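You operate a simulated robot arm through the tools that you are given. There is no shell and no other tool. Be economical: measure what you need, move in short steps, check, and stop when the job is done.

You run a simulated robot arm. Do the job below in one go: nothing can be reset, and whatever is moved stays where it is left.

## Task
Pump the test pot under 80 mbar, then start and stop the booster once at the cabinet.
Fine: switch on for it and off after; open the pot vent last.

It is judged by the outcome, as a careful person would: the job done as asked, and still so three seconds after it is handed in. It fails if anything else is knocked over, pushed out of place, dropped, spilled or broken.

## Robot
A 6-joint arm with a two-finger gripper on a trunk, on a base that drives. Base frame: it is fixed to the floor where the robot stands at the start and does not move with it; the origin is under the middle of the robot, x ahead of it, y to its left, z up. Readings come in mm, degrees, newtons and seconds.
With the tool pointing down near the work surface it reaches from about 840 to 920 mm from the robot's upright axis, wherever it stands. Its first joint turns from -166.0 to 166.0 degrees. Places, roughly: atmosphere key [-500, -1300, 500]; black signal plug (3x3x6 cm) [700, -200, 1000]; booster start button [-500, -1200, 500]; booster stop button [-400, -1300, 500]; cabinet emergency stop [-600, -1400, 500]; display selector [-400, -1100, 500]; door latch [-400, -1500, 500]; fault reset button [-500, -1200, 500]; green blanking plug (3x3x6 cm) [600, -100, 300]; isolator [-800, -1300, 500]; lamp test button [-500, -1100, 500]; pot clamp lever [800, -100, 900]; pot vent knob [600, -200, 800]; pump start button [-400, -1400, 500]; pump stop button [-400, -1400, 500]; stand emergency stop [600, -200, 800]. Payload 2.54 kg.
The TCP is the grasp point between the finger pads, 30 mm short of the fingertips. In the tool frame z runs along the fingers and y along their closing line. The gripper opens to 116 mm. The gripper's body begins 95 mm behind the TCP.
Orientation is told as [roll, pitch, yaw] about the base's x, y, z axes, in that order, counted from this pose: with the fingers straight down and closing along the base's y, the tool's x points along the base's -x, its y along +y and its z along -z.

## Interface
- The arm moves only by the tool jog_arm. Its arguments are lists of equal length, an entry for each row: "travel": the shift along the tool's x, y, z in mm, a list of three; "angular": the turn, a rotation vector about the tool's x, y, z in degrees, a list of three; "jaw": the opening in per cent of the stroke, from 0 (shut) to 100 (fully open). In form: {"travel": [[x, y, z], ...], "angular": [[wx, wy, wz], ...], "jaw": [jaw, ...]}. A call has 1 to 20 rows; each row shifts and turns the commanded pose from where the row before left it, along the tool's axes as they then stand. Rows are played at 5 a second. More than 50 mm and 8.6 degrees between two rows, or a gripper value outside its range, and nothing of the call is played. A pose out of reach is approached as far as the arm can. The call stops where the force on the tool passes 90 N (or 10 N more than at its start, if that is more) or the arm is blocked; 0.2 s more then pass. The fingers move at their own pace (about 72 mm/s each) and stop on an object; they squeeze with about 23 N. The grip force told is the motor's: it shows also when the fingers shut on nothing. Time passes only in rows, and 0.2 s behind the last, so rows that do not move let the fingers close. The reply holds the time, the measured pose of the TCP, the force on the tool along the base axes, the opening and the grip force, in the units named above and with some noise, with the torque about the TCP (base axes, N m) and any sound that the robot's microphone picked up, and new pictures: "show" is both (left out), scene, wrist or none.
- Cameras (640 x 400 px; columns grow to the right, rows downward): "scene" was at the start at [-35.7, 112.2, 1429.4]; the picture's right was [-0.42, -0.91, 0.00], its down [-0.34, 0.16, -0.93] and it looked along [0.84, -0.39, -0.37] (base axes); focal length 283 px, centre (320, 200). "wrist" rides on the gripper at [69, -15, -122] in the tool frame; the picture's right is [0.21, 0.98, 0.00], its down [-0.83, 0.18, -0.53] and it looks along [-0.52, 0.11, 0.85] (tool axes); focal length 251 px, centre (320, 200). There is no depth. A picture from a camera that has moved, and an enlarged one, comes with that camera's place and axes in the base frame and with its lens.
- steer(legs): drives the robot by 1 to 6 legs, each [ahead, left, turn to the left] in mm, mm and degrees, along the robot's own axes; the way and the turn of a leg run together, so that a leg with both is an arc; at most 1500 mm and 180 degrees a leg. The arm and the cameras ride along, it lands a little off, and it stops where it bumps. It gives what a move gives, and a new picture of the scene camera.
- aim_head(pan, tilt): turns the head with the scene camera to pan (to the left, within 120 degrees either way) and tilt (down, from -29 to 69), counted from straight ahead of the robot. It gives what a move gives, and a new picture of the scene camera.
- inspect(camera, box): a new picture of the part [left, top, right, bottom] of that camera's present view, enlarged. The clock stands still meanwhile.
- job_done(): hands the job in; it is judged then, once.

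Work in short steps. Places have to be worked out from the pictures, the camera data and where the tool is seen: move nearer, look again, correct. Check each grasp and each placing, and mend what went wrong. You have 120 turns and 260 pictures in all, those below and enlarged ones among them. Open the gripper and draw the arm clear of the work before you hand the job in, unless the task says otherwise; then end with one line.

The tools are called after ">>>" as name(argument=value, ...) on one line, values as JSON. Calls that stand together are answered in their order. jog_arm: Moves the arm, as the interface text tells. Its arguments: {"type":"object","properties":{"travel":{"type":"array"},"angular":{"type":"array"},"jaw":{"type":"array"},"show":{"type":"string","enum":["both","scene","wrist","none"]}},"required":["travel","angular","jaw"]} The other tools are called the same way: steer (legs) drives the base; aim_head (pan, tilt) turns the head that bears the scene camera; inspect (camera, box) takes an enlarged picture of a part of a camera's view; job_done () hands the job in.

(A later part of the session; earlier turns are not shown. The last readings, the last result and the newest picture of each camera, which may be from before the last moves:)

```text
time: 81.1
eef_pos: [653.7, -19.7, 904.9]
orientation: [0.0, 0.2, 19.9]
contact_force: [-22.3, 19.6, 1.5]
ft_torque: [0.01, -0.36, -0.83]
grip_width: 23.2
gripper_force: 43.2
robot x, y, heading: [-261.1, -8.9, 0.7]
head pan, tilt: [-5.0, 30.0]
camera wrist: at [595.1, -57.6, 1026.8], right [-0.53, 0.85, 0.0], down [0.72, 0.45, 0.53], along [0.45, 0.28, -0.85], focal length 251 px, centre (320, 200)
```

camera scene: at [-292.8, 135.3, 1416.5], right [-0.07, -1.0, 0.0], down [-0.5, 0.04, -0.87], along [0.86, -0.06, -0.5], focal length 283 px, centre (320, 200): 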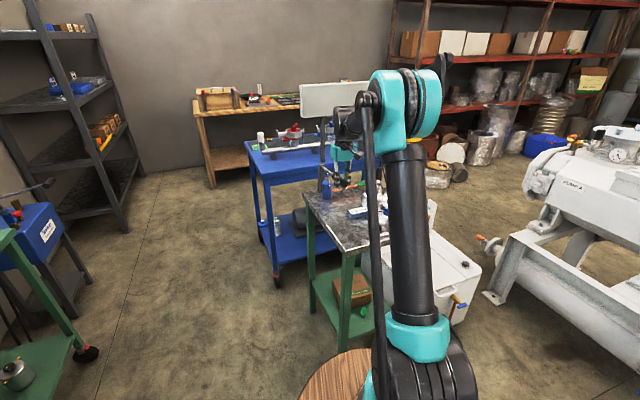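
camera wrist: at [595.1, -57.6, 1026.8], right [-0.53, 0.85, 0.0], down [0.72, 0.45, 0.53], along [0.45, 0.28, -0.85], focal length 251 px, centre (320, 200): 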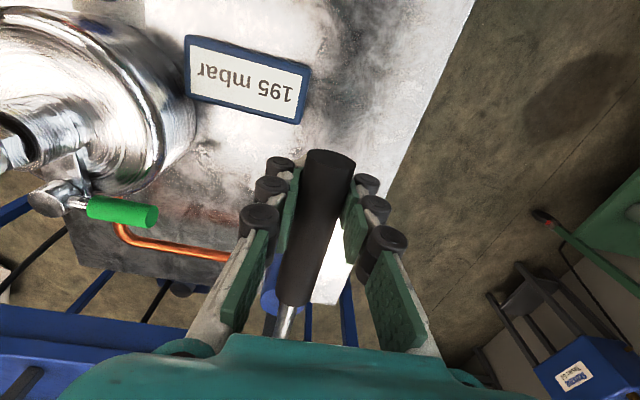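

195 mbar. Two more full strokes.

>>> jog_arm(travel=[[2, 0, -18], [-2, 0, -18], [-2, 0, -25], [-5, 0, -25], [-9, 0, -23], [9, 0, 23], [5, 0, 25], [4, 0, 25], [0, 0, 18], [-2, 0, 18], [2, 0, -18], [-2, 0, -18], [-2, 0, -25], [-5, 0, -25], [-9, 0, -23], [9, 0, 23], [5, 0, 25], [4, 0, 25], [0, 0, 18], [-2, 0, 18]], angular=[[0, 0, 0], [0, 0, 0], [0, 0, 0], [0, 0, 0], [0, 0, 0], [0, 0, 0], [0, 0, 0], [0, 0, 0], [0, 0, 0], [0, 0, 0], [0, 0, 0], [0, 0, 0], [0, 0, 0], [0, 0, 0], [0, 0, 0], [0, 0, 0], [0, 0, 0], [0, 0, 0], [0, 0, 0], [0, 0, 0]], jaw=[0, 0, 0, 0, 0, 0, 0, 0, 0, 0, 0, 0, 0, 0, 0, 0, 0, 0, 0, 0], show="wrist")

```text
time: 84.3
eef_pos: [669.1, -13.4, 1001.9]
orientation: [0.2, 0.3, 20.0]
contact_force: [6.0, 7.2, -32.6]
ft_torque: [-0.23, -0.29, -0.48]
grip_width: 23.5
gripper_force: 44.3
robot x, y, heading: [-258.3, -7.9, 0.8]
head pan, tilt: [-5.0, 30.0]
stopped in row 16: the force on the tool passed its limit at 106 N (the readings are from after the stop); the commanded pose is now the measured one
camera wrist: at [611.9, -52.4, 1123.7], right [-0.54, 0.84, 0.0], down [0.72, 0.45, 0.53], along [0.45, 0.29, -0.85], focal length 251 px, centre (320, 200)
```

wrist: 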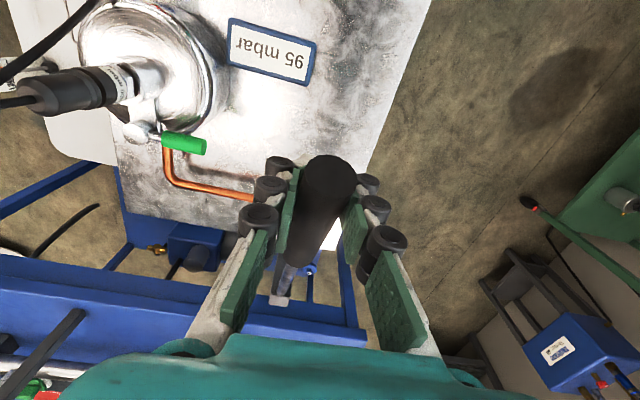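

95 mbar; it stopped at the lever's top stop. One downstroke from here, then a slightly shorter up and down again.

>>> jog_arm(travel=[[8, 0, 22], [5, 0, 25], [3, 0, 25], [0, 0, 18], [-2, 0, 12], [2, 0, -12], [0, 0, -18], [-3, 0, -25], [-5, 0, -25], [-6, 0, -16], [6, 0, 16], [5, 0, 25], [3, 0, 25], [0, 0, 18], [-2, 0, 12]], angular=[[0, 0, 0], [0, 0, 0], [0, 0, 0], [0, 0, 0], [0, 0, 0], [0, 0, 0], [0, 0, 0], [0, 0, 0], [0, 0, 0], [0, 0, 0], [0, 0, 0], [0, 0, 0], [0, 0, 0], [0, 0, 0], [0, 0, 0]], jaw=[0, 0, 0, 0, 0, 0, 0, 0, 0, 0, 0, 0, 0, 0, 0], show="wrist")

```text
time: 87.5
eef_pos: [651.2, -20.5, 903.3]
orientation: [0.2, 0.6, 20.0]
contact_force: [-38.3, -4.8, 1.6]
ft_torque: [0.02, -1.0, -0.63]
grip_width: 22.8
gripper_force: 41.2
robot x, y, heading: [-261.9, -7.6, 1.0]
head pan, tilt: [-5.0, 30.0]
camera wrist: at [593.0, -59.3, 1025.9], right [-0.53, 0.85, 0.0], down [0.72, 0.45, 0.53], along [0.44, 0.28, -0.85], focal length 251 px, centre (320, 200)
```

wrist: 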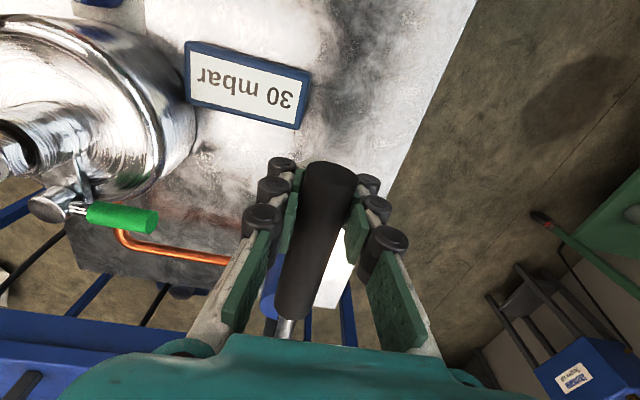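

30 mbar. Raising the lever back to the top, releasing, and watching the gauge for leakage.

>>> jog_arm(travel=[[2, 0, -14], [0, 0, -18], [-4, 0, -25], [-6, 0, -25], [-7, 0, -14], [0, 0, 0], [0, 0, 0], [0, 0, 0], [0, 0, -40], [0, 0, -45], [0, 0, -45]], angular=[[0, 0, 0], [0, 0, 0], [0, 0, 0], [0, 0, 0], [0, 0, 0], [0, 0, 0], [0, 0, 0], [0, 0, 0], [0, 0, 0], [0, 0, 0], [0, 0, 0]], jaw=[0, 0, 0, 0, 0, 0, 50, 50, 50, 50, 50], show="wrist")

```text
time: 89.9
eef_pos: [672.8, -15.1, 1127.5]
orientation: [0.0, 0.3, 20.0]
contact_force: [-0.3, 0.8, 0.1]
ft_torque: [0.01, 0.02, 0.03]
grip_width: 58.2
gripper_force: 0.1
robot x, y, heading: [-261.4, -10.5, 0.7]
head pan, tilt: [-5.0, 30.0]
camera wrist: at [615.0, -52.5, 1250.5], right [-0.54, 0.84, 0.0], down [0.72, 0.45, 0.53], along [0.45, 0.29, -0.85], focal length 251 px, centre (320, 200)
```

wrist: 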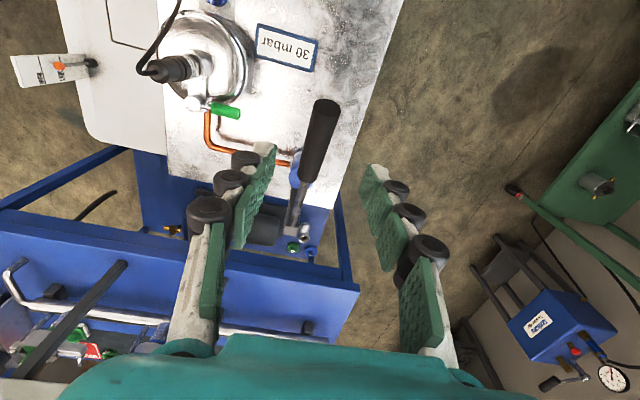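

Steady at 30 mbar. I'll check from here what the cabinet display shows.

>>> aim_head(pan=-103, tilt=35)

>>> inspect(camera="scene", box=[200, 120, 340, 220])

```text
time: 91.6
eef_pos: [672.7, -12.8, 1127.1]
orientation: [0.2, 0.4, 20.1]
contact_force: [1.1, 0.2, -0.2]
ft_torque: [-0.01, 0.02, -0.01]
grip_width: 58.3
gripper_force: 0.0
robot x, y, heading: [-260.5, -6.9, 1.0]
head pan, tilt: [-103.0, 35.0]
camera scene: at [-399.5, 55.3, 1408.8], right [-0.98, 0.21, 0.0], down [0.12, 0.56, -0.82], along [-0.17, -0.8, -0.57], focal length 283 px, centre (320, 200)
```

scene: 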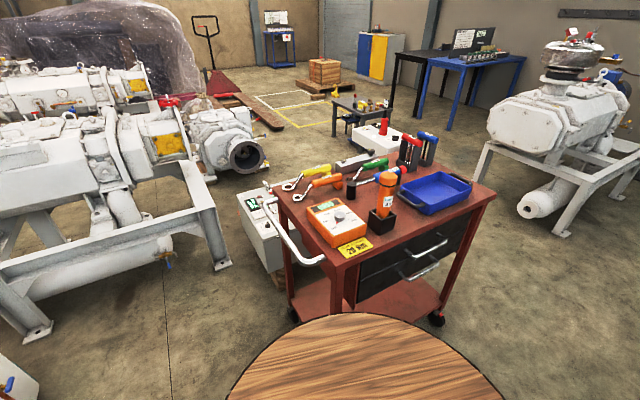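

```text
4.00 times, centred on (270, 170) of scene
camera zoom: at [-399.5, 55.3, 1408.8], right [-0.98, 0.21, 0.0], down [0.12, 0.56, -0.82], along [-0.17, -0.8, -0.57], focal length 1131 px, centre (520, 320)
```

zoom: 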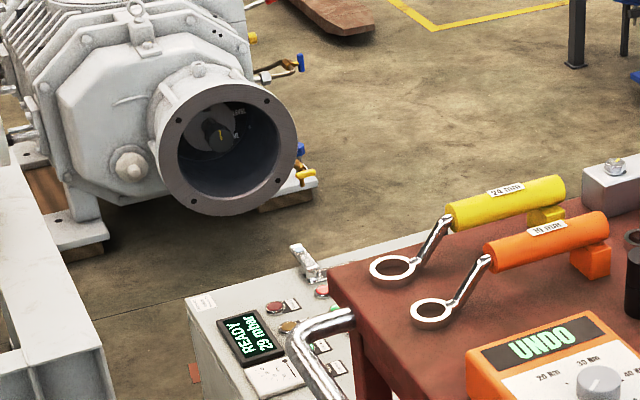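

The cabinet reads READY, 29 mbar, so it follows the pot. I'm retracting the arm and turning, and then will drive to a stance for the booster buttons.

>>> jog_arm(travel=[[0, 0, -45], [34, 12, -32], [34, 12, -32], [34, 12, -32], [34, 12, -32], [34, 12, -32], [34, 12, -32]], angular=[[0, 0, 0], [0, 0, 0], [0, 0, 0], [0, 0, 0], [0, 0, 0], [0, 0, 0], [0, 0, 0]], jaw=[0, 0, 0, 0, 0, 0, 0], show="none")

>>> steer(legs=[[0, 0, -106]])

```text
time: 93.2
eef_pos: [455.7, -16.7, 1363.0]
orientation: [0.0, 0.3, 19.9]
contact_force: [0.7, -0.4, 0.1]
ft_torque: [-0.02, 0.12, 0.02]
grip_width: 0.0
gripper_force: 23.0
robot x, y, heading: [-258.1, -7.3, 1.0]
head pan, tilt: [-103.0, 35.0]
```

```text
time: 98.1
eef_pos: [-468.5, -689.3, 1362.4]
orientation: [-0.1, 0.4, -86.4]
contact_force: [0.4, 0.8, -0.4]
ft_torque: [0.02, 0.03, 0.01]
grip_width: 0.1
gripper_force: 22.7
robot x, y, heading: [-258.5, -7.9, -105.8]
head pan, tilt: [-103.0, 35.0]
camera scene: at [-159.7, 111.0, 1408.8], right [0.48, 0.88, 0.0], down [0.5, -0.27, -0.82], along [-0.72, 0.39, -0.57], focal length 283 px, centre (320, 200)
```

scene: 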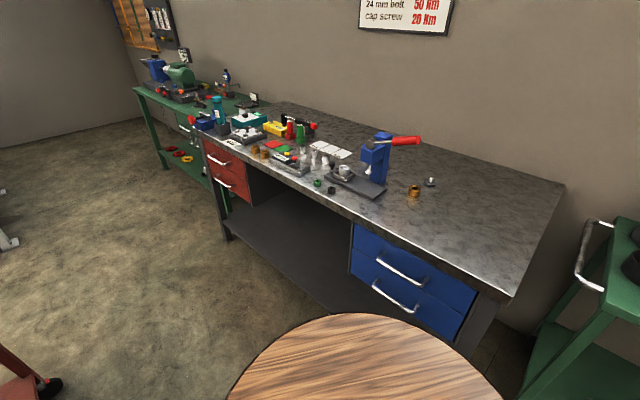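

Turned without contact. Now the diagonal drive to about (−9, −346).

>>> steer(legs=[[60, 180, 0], [200, 150, 0]])

>>> aim_head(pan=-10, tilt=40)

```text
time: 101.1
eef_pos: [-210.9, -1035.5, 1363.8]
orientation: [0.2, 0.4, -85.5]
contact_force: [0.5, 0.1, -0.5]
ft_torque: [-0.02, 0.0, 0.0]
grip_width: 0.2
gripper_force: 22.9
robot x, y, heading: [-9.2, -351.2, -104.6]
head pan, tilt: [-103.0, 35.0]
camera scene: at [86.2, -229.2, 1408.8], right [0.46, 0.89, 0.0], down [0.51, -0.27, -0.82], along [-0.73, 0.38, -0.57], focal length 283 px, centre (320, 200)
```

scene: 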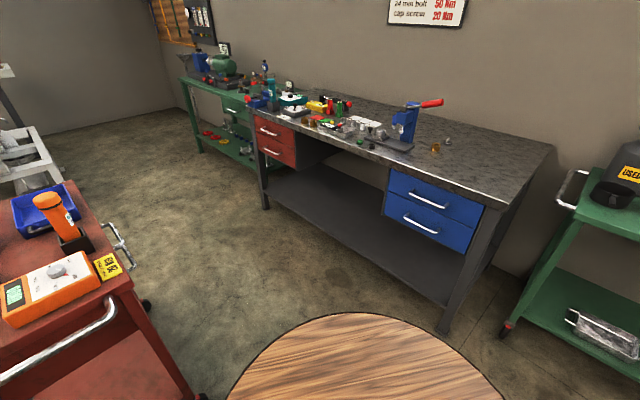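

```text
time: 102.7
eef_pos: [-210.8, -1035.1, 1364.3]
orientation: [0.1, 0.4, -85.6]
contact_force: [-0.5, -0.5, 0.4]
ft_torque: [0.01, -0.04, 0.01]
grip_width: 0.0
gripper_force: 22.4
robot x, y, heading: [-9.6, -346.4, -104.6]
head pan, tilt: [-10.0, 40.0]
camera scene: at [128.9, -347.3, 1401.2], right [-0.91, 0.42, 0.0], down [0.27, 0.58, -0.77], along [-0.32, -0.7, -0.64], focal length 283 px, centre (320, 200)
```

scene: 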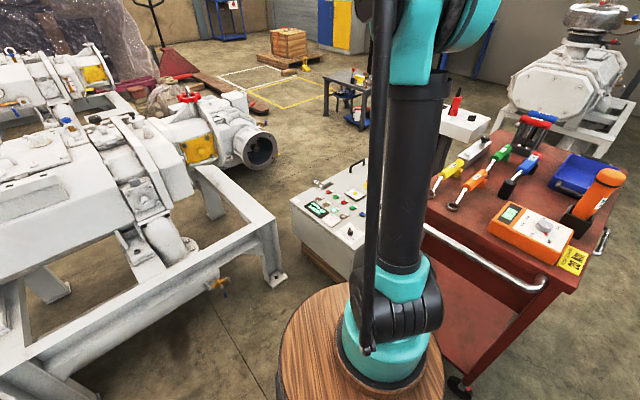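

In place. Extending and lowering the tool toward above the booster start button.

>>> jog_arm(travel=[[-13.9, -19.3, 42], [-13.9, -19.3, 42], [-13.9, -19.3, 42], [-13.9, -19.3, 42], [-13.9, -19.3, 42], [-13.9, -19.3, 42], [-13.9, -19.3, 42], [-13.9, -19.3, 42], [-13.9, -19.3, 42], [-13.9, -19.3, 42], [-13.9, -19.3, 42], [-13.9, -19.3, 42], [-13.9, -19.3, 42], [-13.9, -19.3, 42]], angular=[[0, 0, 0], [0, 0, 0], [0, 0, 0], [0, 0, 0], [0, 0, 0], [0, 0, 0], [0, 0, 0], [0, 0, 0], [0, 0, 0], [0, 0, 0], [0, 0, 0], [0, 0, 0], [0, 0, 0], [0, 0, 0]], jaw=[0, 0, 0, 0, 0, 0, 0, 0, 0, 0, 0, 0, 0, 0], show="wrist")

```text
time: 105.7
eef_pos: [-463.0, -1245.1, 771.9]
orientation: [0.1, 0.4, -85.6]
contact_force: [1.0, 0.2, -0.6]
ft_torque: [-0.04, 0.0, -0.01]
grip_width: 0.1
gripper_force: 23.4
robot x, y, heading: [-10.7, -350.2, -104.6]
head pan, tilt: [-10.0, 40.0]
camera wrist: at [-482.8, -1179.1, 893.1], right [0.96, 0.29, 0.0], down [0.24, -0.81, 0.53], along [0.16, -0.51, -0.85], focal length 251 px, centre (320, 200)
```

wrist: 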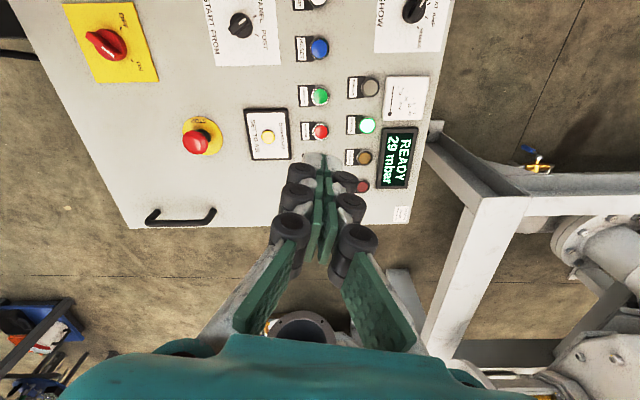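

Display still READY, 29 mbar. Start button measured at about (−463, −1249), nearly under the tool. Descending.

>>> jog_arm(travel=[[-4, 0, 45], [0, 0, 45], [0, 0, 45], [0, 0, 45], [0, 0, 35]], angular=[[0, 0, 0], [0, 0, 0], [0, 0, 0], [0, 0, 0], [0, 0, 0]], jaw=[0, 0, 0, 0, 0], show="wrist")

```text
time: 106.9
eef_pos: [-461.5, -1247.7, 559.6]
orientation: [0.1, 0.4, -85.6]
contact_force: [0.2, 0.0, -0.1]
ft_torque: [-0.01, -0.01, 0.01]
grip_width: 0.2
gripper_force: 22.7
robot x, y, heading: [-12.4, -352.5, -104.3]
head pan, tilt: [-10.0, 40.0]
camera wrist: at [-482.0, -1182.6, 681.0], right [0.96, 0.29, 0.0], down [0.24, -0.81, 0.53], along [0.16, -0.51, -0.85], focal length 251 px, centre (320, 200)
```

wrist: 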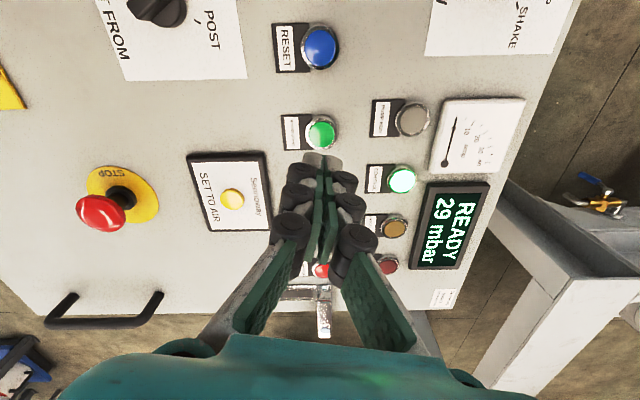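

The button is right under the fingertips. I'll confirm its label before pressing.

>>> inspect(camera="wrist", box=[270, 100, 350, 160])

>>> jog_arm(travel=[[0, 2, 35], [0, 0, 20]], angular=[[0, 0, 0], [0, 0, 0]], jaw=[0, 0], show="wrist")

```text
6.67 times, centred on (310, 130) of wrist
camera zoom: at [-482.0, -1182.6, 681.0], right [0.96, 0.29, 0.0], down [0.24, -0.81, 0.53], along [0.16, -0.51, -0.85], focal length 1676 px, centre (387, 667)
```

zoom: 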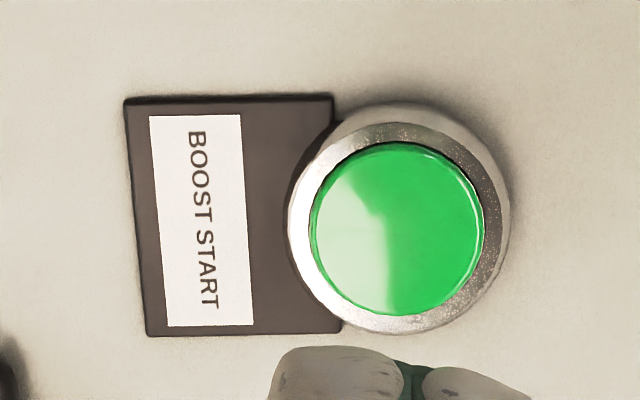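

```text
time: 107.5
eef_pos: [-461.7, -1247.5, 503.6]
orientation: [0.1, 0.4, -85.6]
contact_force: [0.1, 0.1, -0.6]
ft_torque: [0.01, 0.0, -0.04]
grip_width: 0.3
gripper_force: 23.2
robot x, y, heading: [-9.8, -348.8, -104.4]
head pan, tilt: [-10.0, 40.0]
camera wrist: at [-482.1, -1181.2, 626.3], right [0.96, 0.29, 0.0], down [0.24, -0.81, 0.53], along [0.16, -0.51, -0.85], focal length 251 px, centre (320, 200)
```

wrist: 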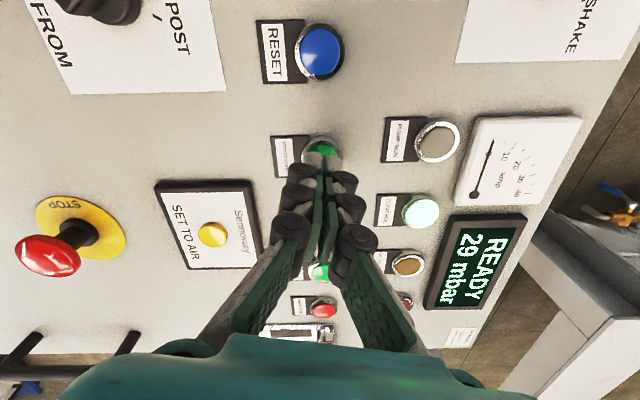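

The label reads BOOST START. Pressing down gently in small steps.

>>> jog_arm(travel=[[0, 0, 6], [0, 0, 4], [0, 0, 3], [0, 0, 3]], angular=[[0, 0, 0], [0, 0, 0], [0, 0, 0], [0, 0, 0]], jaw=[0, 0, 0, 0], show="wrist")

```text
time: 108.5
eef_pos: [-461.9, -1248.7, 487.0]
orientation: [0.1, 0.4, -85.6]
contact_force: [0.3, 1.0, 0.7]
ft_torque: [0.02, 0.03, 0.01]
grip_width: 6.2
gripper_force: 28.5
robot x, y, heading: [-15.3, -350.6, -104.4]
head pan, tilt: [-10.0, 40.0]
camera wrist: at [-481.6, -1182.6, 609.6], right [0.96, 0.29, 0.0], down [0.24, -0.81, 0.53], along [0.16, -0.51, -0.85], focal length 251 px, centre (320, 200)
```

wrist: 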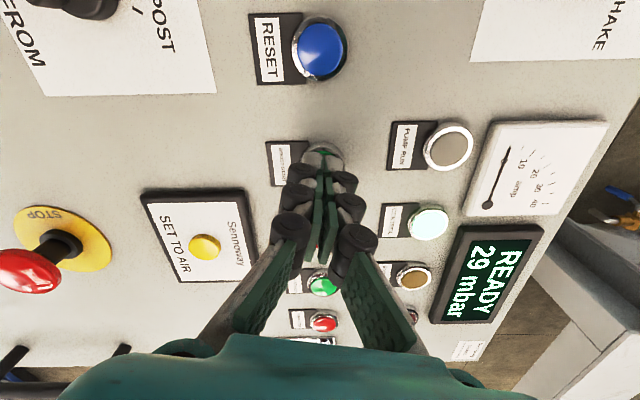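

The fingers spread by 6 mm, so something wedges between them, but there's no booster response yet. Pressing a little further.

>>> jog_arm(travel=[[0, 0, 3], [0, 0, 3], [0, 0, 0]], angular=[[0, 0, 0], [0, 0, 0], [0, 0, 0]], jaw=[0, 0, 0], show="wrist")

```text
time: 109.3
eef_pos: [-460.6, -1248.6, 480.5]
orientation: [0.2, 0.4, -85.6]
contact_force: [-2.3, -1.2, 11.4]
ft_torque: [-0.05, 0.05, -0.02]
grip_width: 6.1
gripper_force: 28.7
robot x, y, heading: [-9.9, -351.1, -104.8]
head pan, tilt: [-10.0, 40.0]
heard: click
camera wrist: at [-481.6, -1182.2, 604.2], right [0.96, 0.29, 0.0], down [0.24, -0.81, 0.53], along [0.16, -0.51, -0.85], focal length 251 px, centre (320, 200)
```

wrist: 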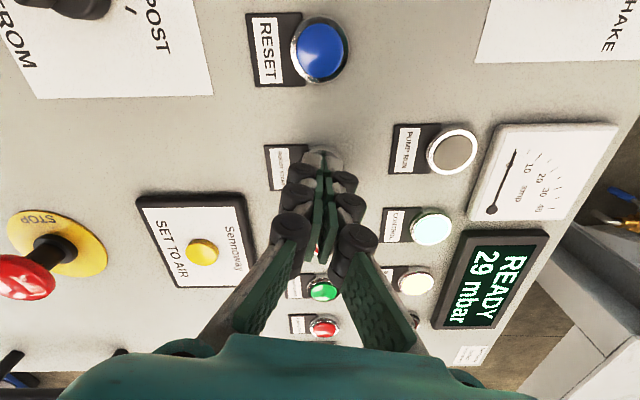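

A click, and the BOOST RUN lamp is lit. Lifting off and moving to the stop button below it.

>>> jog_arm(travel=[[0, 0, -20], [0, 0, -40], [0, 0, 0]], angular=[[0, 0, 0], [0, 0, 0], [0, 0, 0]], jaw=[0, 0, 0], show="wrist")

>>> inspect(camera="scene", box=[270, 150, 400, 280])

```text
time: 110.1
eef_pos: [-462.4, -1249.0, 540.0]
orientation: [0.0, 0.5, -85.6]
contact_force: [0.7, 0.2, 0.0]
ft_torque: [0.01, -0.02, 0.01]
grip_width: 0.3
gripper_force: 28.3
robot x, y, heading: [-12.0, -352.9, -104.8]
head pan, tilt: [-10.0, 40.0]
camera wrist: at [-482.2, -1184.0, 662.7], right [0.96, 0.29, 0.0], down [0.24, -0.81, 0.53], along [0.16, -0.51, -0.85], focal length 251 px, centre (320, 200)
```

wrist: 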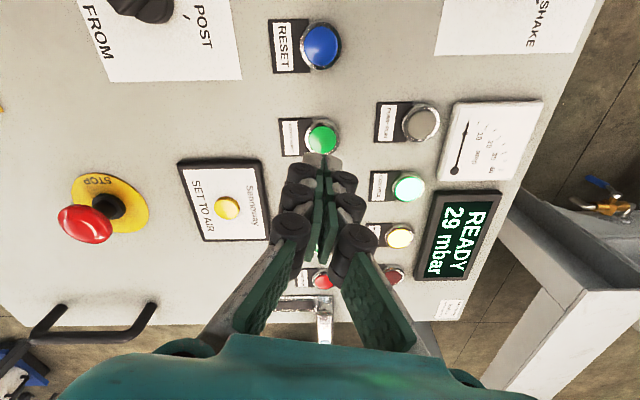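

```text
3.08 times, centred on (335, 215) of scene
camera zoom: at [128.9, -347.2, 1401.2], right [-0.91, 0.42, 0.0], down [0.27, 0.58, -0.77], along [-0.32, -0.7, -0.64], focal length 870 px, centre (274, 154)
```

zoom: 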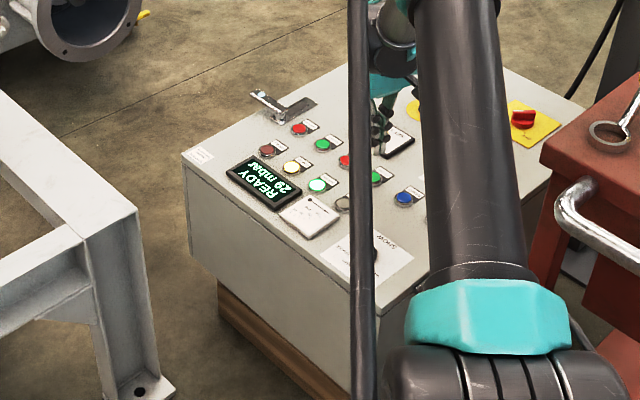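

Booster is running (BOOST RUN on). Moving to the stop button at about (−444, −1302).

>>> jog_arm(travel=[[-27.3, 6.5, 0], [-27.3, 6.5, 0], [0, 0, 30]], angular=[[0, 0, 0], [0, 0, 0], [0, 0, 0]], jaw=[0, 0, 0], show="wrist")

>>> inspect(camera="wrist", box=[270, 110, 370, 180])

```text
time: 110.9
eef_pos: [-446.8, -1305.7, 510.7]
orientation: [0.1, 0.3, -85.5]
contact_force: [-0.1, -0.3, 0.2]
ft_torque: [0.0, -0.01, -0.03]
grip_width: 0.0
gripper_force: 28.7
robot x, y, heading: [-11.1, -347.4, -104.5]
head pan, tilt: [-10.0, 40.0]
camera wrist: at [-466.0, -1239.0, 633.7], right [0.96, 0.29, 0.0], down [0.24, -0.81, 0.53], along [0.16, -0.51, -0.85], focal length 251 px, centre (320, 200)
```

wrist: 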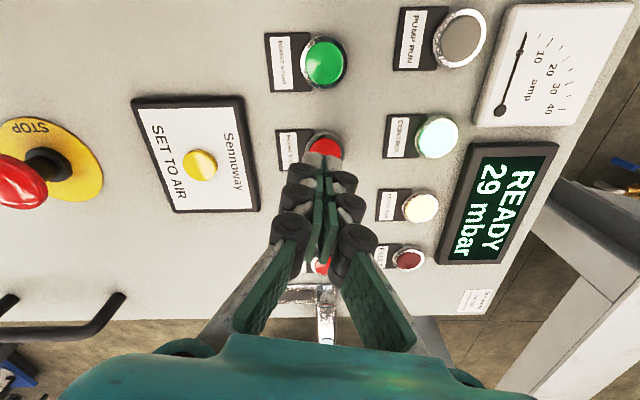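

```text
5.71 times, centred on (320, 145) of wrist
camera zoom: at [-466.0, -1239.0, 633.7], right [0.96, 0.29, 0.0], down [0.24, -0.81, 0.53], along [0.16, -0.51, -0.85], focal length 1437 px, centre (320, 514)
```

zoom: 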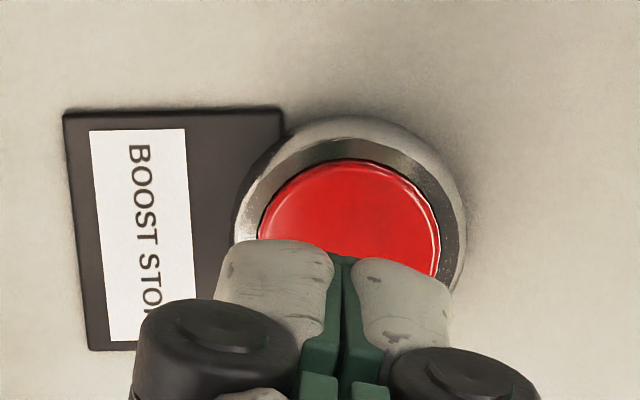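

The label reads BOOST STOP. Shifting 4 mm and pressing.

>>> jog_arm(travel=[[1.5, 4.5, 0], [0, 0, 14], [0, 0, 7], [0, 0, 4], [0, 0, 3], [0, 0, 3], [0, 0, 0]], angular=[[0, 0, 0], [0, 0, 0], [0, 0, 0], [0, 0, 0], [0, 0, 0], [0, 0, 0], [0, 0, 0]], jaw=[0, 0, 0, 0, 0, 0, 0], show="wrist")

```text
time: 112.5
eef_pos: [-441.5, -1300.6, 481.3]
orientation: [0.1, 0.3, -85.6]
contact_force: [-2.6, 2.0, 15.1]
ft_torque: [0.0, 0.1, -0.04]
grip_width: 5.9
gripper_force: 28.7
robot x, y, heading: [-9.9, -346.9, -104.7]
head pan, tilt: [-10.0, 40.0]
heard: click
camera wrist: at [-460.8, -1234.8, 603.2], right [0.96, 0.29, 0.0], down [0.24, -0.81, 0.53], along [0.16, -0.51, -0.85], focal length 251 px, centre (320, 200)
```

wrist: 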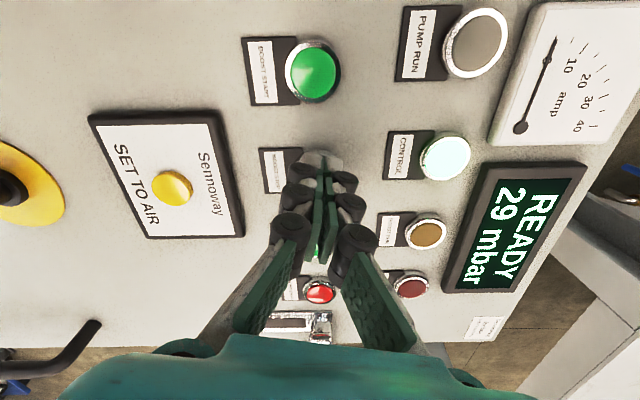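

Click heard; BOOST RUN is out, so the booster was started and stopped once. Lifting off and retracting the arm before turning to the isolator stance.

>>> jog_arm(travel=[[0, 0, -30], [0, 0, -45], [0, 0, -45], [0, 0, -45], [0, 0, -45], [0, 0, -45], [0, 0, -45], [13.9, 19.3, -42], [13.9, 19.3, -42], [13.9, 19.3, -42], [13.9, 19.3, -42], [13.9, 19.3, -42], [13.9, 19.3, -42], [13.9, 19.3, -42], [13.9, 19.3, -42], [13.9, 19.3, -42], [13.9, 19.3, -42], [13.9, 19.3, -42], [13.9, 19.3, -42], [13.9, 19.3, -42]], angular=[[0, 0, 0], [0, 0, 0], [0, 0, 0], [0, 0, 0], [0, 0, 0], [0, 0, 0], [0, 0, 0], [0, 0, 0], [0, 0, 0], [0, 0, 0], [0, 0, 0], [0, 0, 0], [0, 0, 0], [0, 0, 0], [0, 0, 0], [0, 0, 0], [0, 0, 0], [0, 0, 0], [0, 0, 0], [0, 0, 0]], jaw=[0, 0, 0, 0, 0, 0, 0, 0, 0, 0, 0, 0, 0, 0, 0, 0, 0, 0, 0, 0], show="none")

>>> steer(legs=[[0, 0, -26], [141, 68, 0]])

```text
time: 116.7
eef_pos: [-204.2, -1106.2, 1328.7]
orientation: [0.0, 0.4, -85.6]
contact_force: [-0.4, -0.6, -0.6]
ft_torque: [0.02, -0.03, 0.02]
grip_width: 0.1
gripper_force: 28.6
robot x, y, heading: [-8.0, -353.1, -104.6]
head pan, tilt: [-10.0, 40.0]
```

```text
time: 119.5
eef_pos: [-564.8, -1095.0, 1328.3]
orientation: [0.0, 0.4, -112.2]
contact_force: [-0.1, -0.4, 0.4]
ft_torque: [-0.01, 0.0, -0.02]
grip_width: 0.1
gripper_force: 28.6
robot x, y, heading: [-54.0, -503.9, -131.4]
head pan, tilt: [-10.0, 40.0]
camera scene: at [72.0, -564.4, 1401.2], right [-0.63, 0.78, 0.0], down [0.5, 0.4, -0.77], along [-0.6, -0.48, -0.64], focal length 283 px, centre (320, 200)
```

scene: 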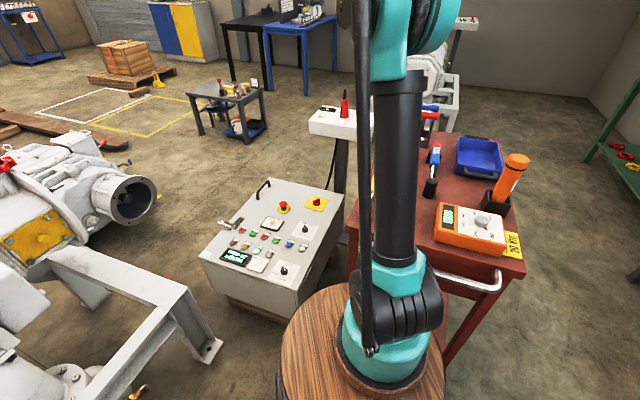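

At the isolator stance. Moving the tool out above the isolator, then rotating to align with the bar at ON (−28°) while lowering.

>>> jog_arm(travel=[[-20, -10.8, 40], [-20, -10.8, 40], [-20, -10.8, 40], [-20, -10.8, 40], [-20, -10.8, 40], [-20, -10.8, 40], [-20, -10.8, 40], [-20, -10.8, 40], [-20, -10.8, 40], [-20, -10.8, 40], [-20, -10.8, 40], [-20, -10.8, 40]], angular=[[0, 0, 0], [0, 0, 0], [0, 0, 0], [0, 0, 0], [0, 0, 0], [0, 0, 0], [0, 0, 0], [0, 0, 0], [0, 0, 0], [0, 0, 0], [0, 0, 0], [0, 0, 0]], jaw=[0, 0, 0, 0, 0, 0, 0, 0, 0, 0, 0, 0], show="none")

>>> jog_arm(travel=[[0, 0, 18], [0, 0, 18], [0, 0, 18], [0, 0, 18], [0, 0, 18], [0, 0, 18], [0, 0, 18], [0, 0, 18], [0, 0, 18], [0, 0, 18], [0, 0, 18], [0, 0, 18]], angular=[[0, 0, 7.94], [0, 0, 7.94], [0, 0, 7.94], [0, 0, 7.94], [0, 0, 7.94], [0, 0, 7.94], [0, 0, 7.94], [0, 0, 7.94], [0, 0, 7.94], [0, 0, 7.94], [0, 0, 7.94], [0, 0, 7.94]], jaw=[40, 40, 40, 40, 40, 40, 40, 40, 40, 40, 40, 40], show="wrist")

```text
time: 122.1
eef_pos: [-769.4, -1258.2, 846.1]
orientation: [0.0, 0.5, -112.2]
contact_force: [-0.4, 1.0, -0.3]
ft_torque: [-0.05, 0.02, 0.01]
grip_width: 0.3
gripper_force: 28.6
robot x, y, heading: [-54.5, -502.0, -131.0]
head pan, tilt: [-10.0, 40.0]
```

```text
time: 124.7
eef_pos: [-773.0, -1264.6, 631.1]
orientation: [-0.4, 0.0, 152.5]
contact_force: [-0.4, -0.5, 0.0]
ft_torque: [0.0, -0.05, 0.01]
grip_width: 46.4
gripper_force: 0.0
robot x, y, heading: [-56.7, -504.9, -131.2]
head pan, tilt: [-10.0, 40.0]
camera wrist: at [-704.8, -1284.0, 753.1], right [-0.26, -0.97, -0.01], down [-0.82, 0.22, 0.53], along [-0.51, 0.14, -0.85], focal length 251 px, centre (320, 200)
```

wrist: 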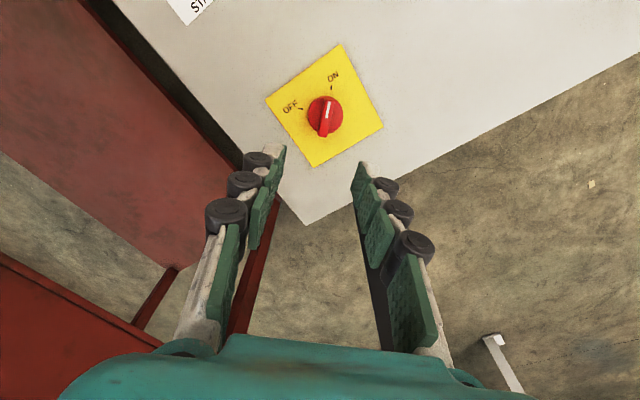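

Knob lies about 5 mm off along the closing line. Centring and descending to z≈500, then closing on the bar.

>>> jog_arm(travel=[[1, 4.5, 40], [0, 0, 40], [0, 0, 40], [0, 0, 11], [0, 0, 0]], angular=[[0, 0, 0], [0, 0, 0], [0, 0, 0], [0, 0, 0], [0, 0, 0]], jaw=[40, 40, 40, 40, 40], show="wrist")

```text
time: 125.9
eef_pos: [-773.1, -1267.6, 498.8]
orientation: [-0.4, 0.1, 152.5]
contact_force: [-0.4, 0.4, 1.1]
ft_torque: [0.0, -0.05, -0.02]
grip_width: 46.5
gripper_force: 0.0
robot x, y, heading: [-55.6, -506.2, -131.1]
head pan, tilt: [-10.0, 40.0]
camera wrist: at [-704.0, -1287.0, 620.9], right [-0.26, -0.97, -0.01], down [-0.82, 0.22, 0.53], along [-0.51, 0.14, -0.85], focal length 251 px, centre (320, 200)
```

wrist: 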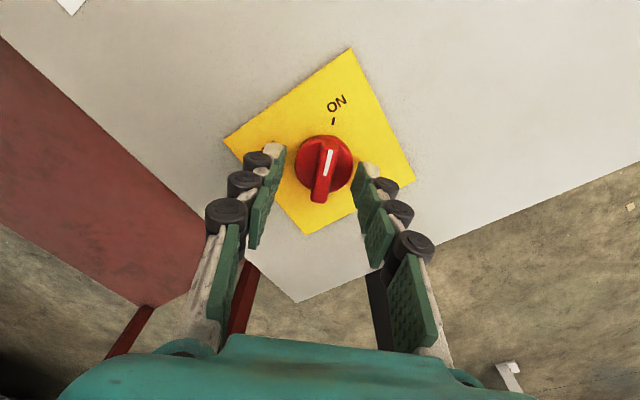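

Well centred and aligned. Closing, then rotating 90° back (−tool z).

>>> jog_arm(travel=[[0, 0.5, 0], [0, 0, 0], [0, 0, 0], [0, 0, 0], [0, 0, 0], [0, 0, 0], [0, 0, 0], [0, 0, 0], [0, 0, 0], [0, 0, 0], [0, 0, 0], [0, 0, 0], [0, 0, 0], [0, 0, 0], [0, 0, 0], [0, 0, 0]], angular=[[0, 0, 0], [0, 0, 0], [0, 0, 0], [0, 0, -7.5], [0, 0, -7.5], [0, 0, -7.5], [0, 0, -7.5], [0, 0, -7.5], [0, 0, -7.5], [0, 0, -7.5], [0, 0, -7.5], [0, 0, -7.5], [0, 0, -7.5], [0, 0, -7.5], [0, 0, -7.5], [0, 0, 0]], jaw=[0, 0, 0, 0, 0, 0, 0, 0, 0, 0, 0, 0, 0, 0, 0, 0], show="both")

```text
time: 129.3
eef_pos: [-773.2, -1267.2, 498.7]
orientation: [0.2, 0.4, -117.5]
contact_force: [-16.0, -19.8, -11.8]
ft_torque: [-0.89, 0.64, 0.01]
grip_width: 10.6
gripper_force: 37.7
robot x, y, heading: [-53.3, -505.4, -131.0]
head pan, tilt: [-10.0, 40.0]
camera scene: at [71.3, -565.1, 1401.2], right [-0.63, 0.78, 0.0], down [0.5, 0.4, -0.77], along [-0.6, -0.48, -0.64], focal length 283 px, centre (320, 200)
camera wrist: at [-754.8, -1200.5, 621.7], right [0.97, -0.26, 0.0], down [-0.22, -0.82, 0.53], along [-0.13, -0.51, -0.85], focal length 251 px, centre (320, 200)
```

scene: 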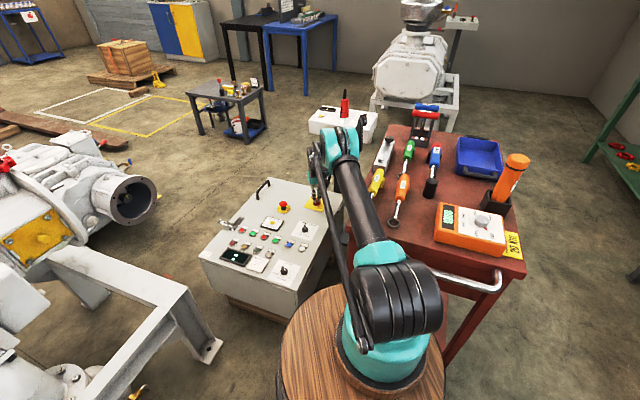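
wrist: 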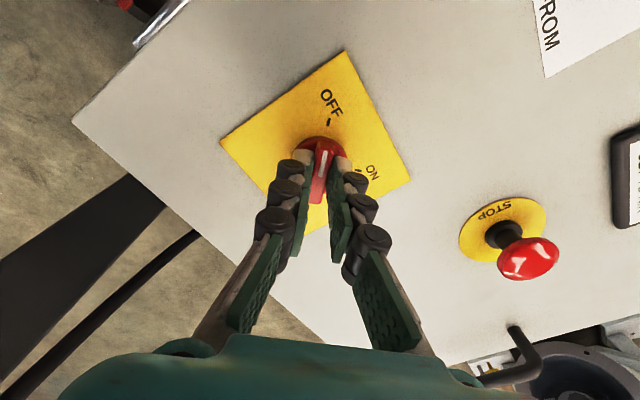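

Back at OFF and the display is dark. Releasing, lifting straight up, then retracting.

>>> jog_arm(travel=[[0, 0, 0], [0, 0, 0], [0, 0, -40], [0, 0, -48], [0, 0, -48], [0, 0, -48], [0, 0, -48], [0, 0, -48], [0, 0, -48], [0, 0, -48], [31, 9, -37], [31, 9, -37], [31, 9, -37], [31, 9, -37], [31, 9, -37], [31, 9, -37], [31, 9, -37], [31, 9, -37], [31, 9, -37], [31, 9, -37]], angular=[[0, 0, 0], [0, 0, 0], [0, 0, 0], [0, 0, 0], [0, 0, 0], [0, 0, 0], [0, 0, 0], [0, 0, 0], [0, 0, 0], [0, 0, 0], [0, 0, 0], [0, 0, 0], [0, 0, 0], [0, 0, 0], [0, 0, 0], [0, 0, 0], [0, 0, 0], [0, 0, 0], [0, 0, 0], [0, 0, 0]], jaw=[40, 40, 40, 40, 40, 40, 40, 40, 40, 40, 40, 40, 40, 40, 40, 40, 40, 40, 40, 40], show="none")

>>> inspect(camera="scene", box=[190, 170, 360, 300])

>>> jog_arm(travel=[[0, 0, -45], [0, 0, -45]], angular=[[0, 0, 0], [0, 0, 0]], jaw=[40, 40], show="none")

```text
time: 133.5
eef_pos: [-555.4, -1034.0, 1247.4]
orientation: [0.1, 0.4, -117.5]
contact_force: [-0.8, -0.3, -0.9]
ft_torque: [0.05, -0.05, -0.03]
grip_width: 46.2
gripper_force: 0.1
robot x, y, heading: [-58.0, -501.7, -131.0]
head pan, tilt: [-10.0, 40.0]
```

```text
3.08 times, centred on (275, 235) of scene
camera zoom: at [71.6, -564.7, 1401.2], right [-0.63, 0.78, 0.0], down [0.5, 0.4, -0.77], along [-0.6, -0.48, -0.64], focal length 870 px, centre (458, 92)
```

zoom: 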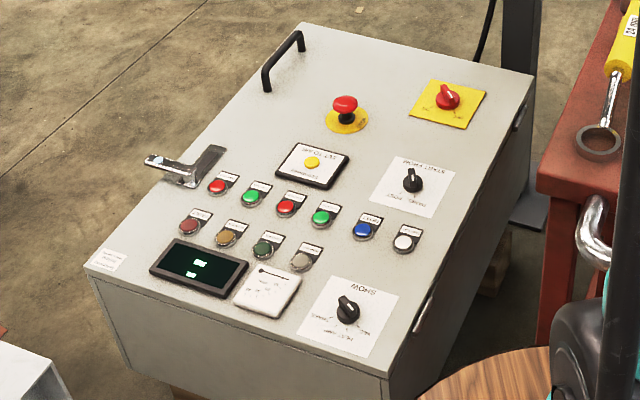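

```text
time: 134.1
eef_pos: [-552.9, -1038.1, 1334.7]
orientation: [0.2, 0.4, -117.4]
contact_force: [0.1, -1.1, 1.0]
ft_torque: [-0.04, 0.0, 0.01]
grip_width: 46.5
gripper_force: 0.1
robot x, y, heading: [-54.7, -504.8, -131.2]
head pan, tilt: [-10.0, 40.0]
```

Cabinet is isolated. Retracing the safe route back to the stand, ending about 80 mm further back.

>>> steer(legs=[[-148, -68, 0], [0, 0, 26.5], [-200, -150, 0], [-60, -180, 0], [0, 0, 105], [-60, 0, 0]])

>>> jog_arm(travel=[[0, 0, 0]], angular=[[0, 0, 0]], jaw=[40], show="wrist")

```text
time: 144.4
eef_pos: [404.1, -54.2, 1334.5]
orientation: [0.1, 0.4, 12.1]
contact_force: [-1.0, 0.0, 0.6]
ft_torque: [-0.02, 0.01, 0.07]
grip_width: 46.5
gripper_force: 0.0
robot x, y, heading: [-321.4, -9.7, -1.6]
head pan, tilt: [-10.0, 40.0]
camera scene: at [-356.1, 126.9, 1401.2], right [-0.2, -0.98, 0.0], down [-0.63, 0.13, -0.77], along [0.75, -0.15, -0.64], focal length 283 px, centre (320, 200)
```

scene: 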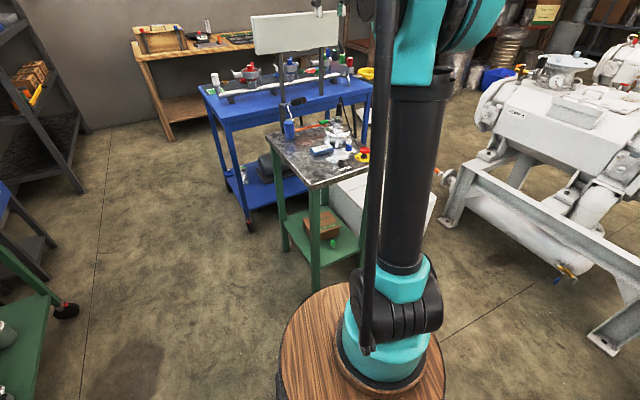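

```text
time: 144.8
eef_pos: [404.4, -54.8, 1333.5]
orientation: [0.1, 0.4, 12.1]
contact_force: [-0.4, -0.3, -0.9]
ft_torque: [-0.02, 0.0, -0.02]
grip_width: 46.4
gripper_force: 0.1
robot x, y, heading: [-322.7, -8.6, -1.3]
head pan, tilt: [-10.0, 40.0]
camera wrist: at [342.4, -84.8, 1456.5], right [-0.42, 0.91, 0.0], down [0.77, 0.35, 0.53], along [0.48, 0.22, -0.85], focal length 251 px, centre (320, 200)
```

wrist: 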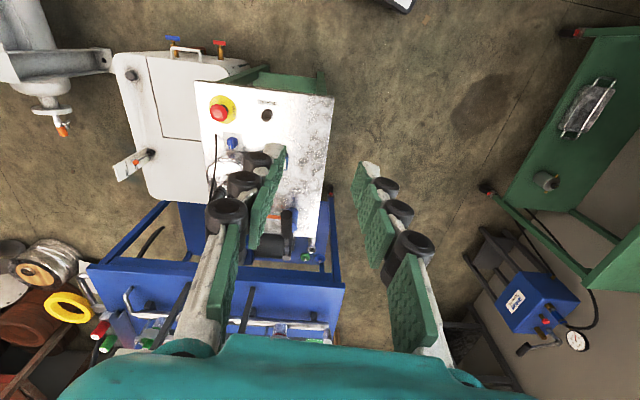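

At the stand. Lowering toward the vent knob but staying short of it, to look carefully since the gauge plug stands just behind it.

>>> jog_arm(travel=[[-14, -19.3, 36], [-14, -19.3, 36], [-14, -19.3, 36], [-14, -19.3, 36], [-14, -19.3, 36], [-14, -19.3, 36], [-14, -19.3, 36], [-14, -19.3, 36], [-14, -19.3, 36], [-14, -19.3, 36]], angular=[[0, 0, 0], [0, 0, 0], [0, 0, 0], [0, 0, 0], [0, 0, 0], [0, 0, 0], [0, 0, 0], [0, 0, 0], [0, 0, 0], [0, 0, 0]], jaw=[40, 40, 40, 40, 40, 40, 40, 40, 40, 40], show="both")

```text
time: 147.0
eef_pos: [579.8, -214.1, 972.4]
orientation: [0.0, 0.4, 12.1]
contact_force: [-0.3, 0.3, 0.3]
ft_torque: [-0.01, -0.07, 0.0]
grip_width: 46.4
gripper_force: 0.0
robot x, y, heading: [-322.4, -11.8, -1.9]
head pan, tilt: [-10.0, 40.0]
camera scene: at [-356.4, 127.1, 1401.2], right [-0.2, -0.98, 0.0], down [-0.63, 0.13, -0.77], along [0.75, -0.15, -0.64], focal length 283 px, centre (320, 200)
camera wrist: at [517.0, -245.0, 1094.6], right [-0.42, 0.91, 0.0], down [0.77, 0.35, 0.53], along [0.48, 0.22, -0.85], focal length 251 px, centre (320, 200)
```

scene: 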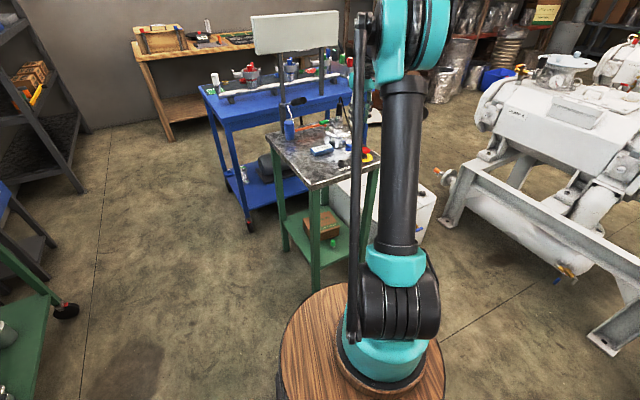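
wrist: 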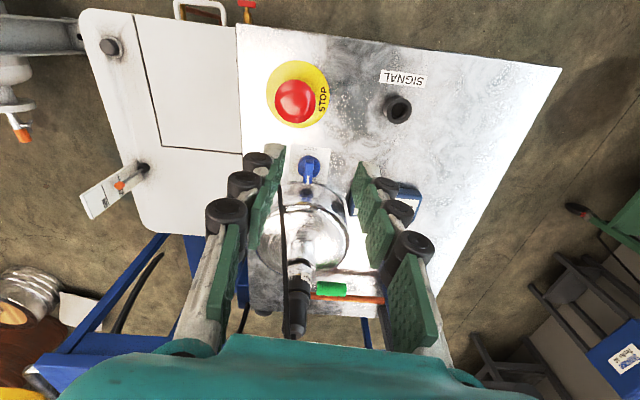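

Vent knob at about (639, −203), with the gauge cable passing close by. I'll zoom for clearances to the pot and cable.

>>> inspect(camera="wrist", box=[240, 130, 390, 240])

>>> inspect(camera="scene", box=[290, 90, 390, 190])

```text
3.64 times, centred on (315, 185) of wrist
camera zoom: at [517.0, -245.0, 1094.6], right [-0.42, 0.91, 0.0], down [0.77, 0.35, 0.53], along [0.48, 0.22, -0.85], focal length 914 px, centre (338, 254)
```

zoom: 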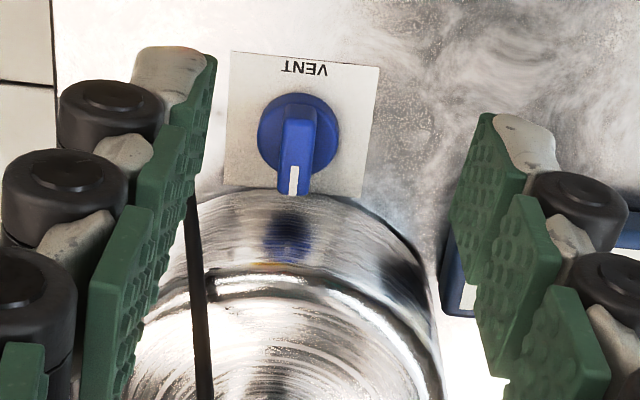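

```text
4.00 times, centred on (340, 140) of scene
camera zoom: at [-356.4, 127.1, 1401.2], right [-0.2, -0.98, 0.0], down [-0.63, 0.13, -0.77], along [0.75, -0.15, -0.64], focal length 1131 px, centre (240, 440)
```

zoom: 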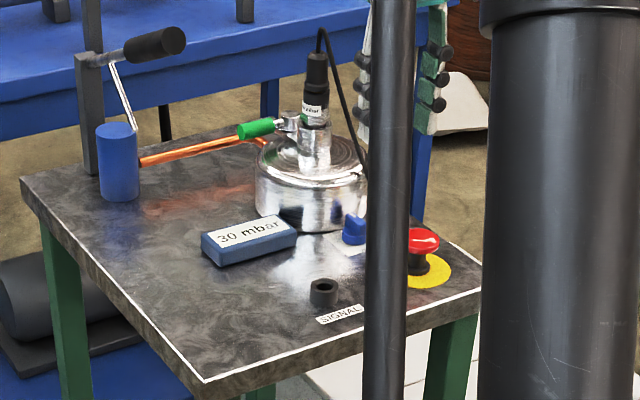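

The rollers on the fingers would hit the pot if I gripped and rotated 90°. Instead I'll push the knob's near (tail) end sideways with closed fingers, after aligning to the stand (17.5°) and getting closer.

>>> jog_arm(travel=[[-20, -1.7, 40], [-15, -1.7, 40]], angular=[[0, 0, 0], [0, 0, -5.4]], jaw=[0, 0], show="wrist")

>>> inspect(camera="wrist", box=[240, 100, 400, 230])

```text
time: 147.6
eef_pos: [613.3, -210.2, 890.3]
orientation: [0.1, 0.4, 17.6]
contact_force: [-0.2, 0.3, 1.2]
ft_torque: [-0.02, -0.04, 0.01]
grip_width: 0.2
gripper_force: 23.2
robot x, y, heading: [-323.4, -13.3, -1.5]
head pan, tilt: [-10.0, 40.0]
camera wrist: at [553.3, -245.9, 1012.9], right [-0.5, 0.87, 0.0], down [0.74, 0.42, 0.53], along [0.46, 0.27, -0.85], focal length 251 px, centre (320, 200)
```

wrist: 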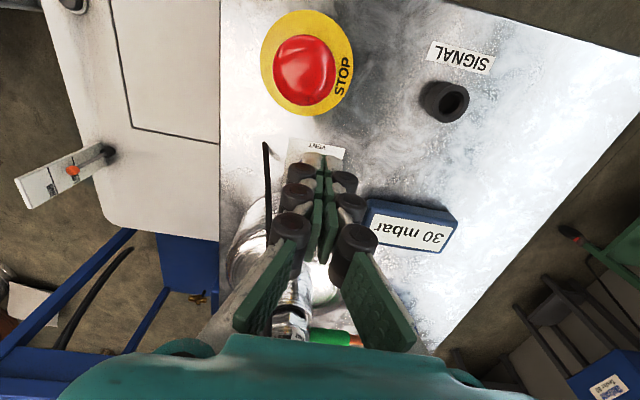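

```text
3.08 times, centred on (320, 165) of wrist
camera zoom: at [553.3, -245.9, 1012.9], right [-0.5, 0.87, 0.0], down [0.74, 0.42, 0.53], along [0.46, 0.27, -0.85], focal length 774 px, centre (320, 308)
```

zoom: 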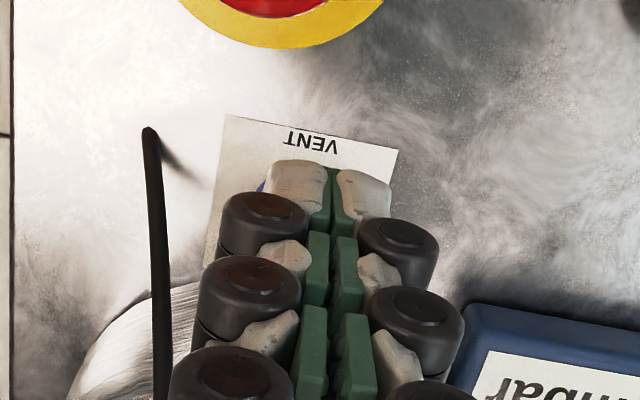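

Knob centre fused from three views: (640, −204). Moving the closed tips over the bar's tail and feeling for its top gently.

>>> jog_arm(travel=[[-17.4, -2, 0], [0, 0, 30], [0, 0, 8], [0, 0, 4], [0, 0, 3]], angular=[[0, 0, 0], [0, 0, 0], [0, 0, 0], [0, 0, 0], [0, 0, 0]], jaw=[0, 0, 0, 0, 0], show="wrist")

```text
time: 148.8
eef_pos: [633.2, -204.8, 852.7]
orientation: [-0.1, 0.1, 17.7]
contact_force: [-8.0, 1.7, 31.0]
ft_torque: [0.15, 0.14, 0.02]
grip_width: 6.3
gripper_force: 28.2
robot x, y, heading: [-322.7, -12.3, -1.7]
head pan, tilt: [-10.0, 40.0]
stopped in row 5: the force on the tool passed its limit at 97 N (the readings are from after the stop); the commanded pose is now the measured one
camera wrist: at [572.7, -241.5, 975.3], right [-0.5, 0.87, 0.0], down [0.73, 0.42, 0.53], along [0.46, 0.27, -0.85], focal length 251 px, centre (320, 200)
```

wrist: 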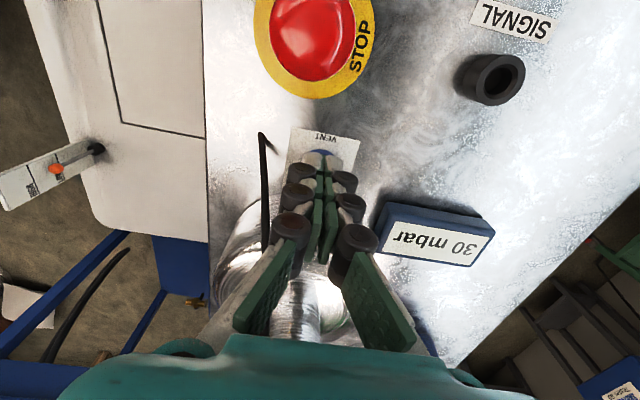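

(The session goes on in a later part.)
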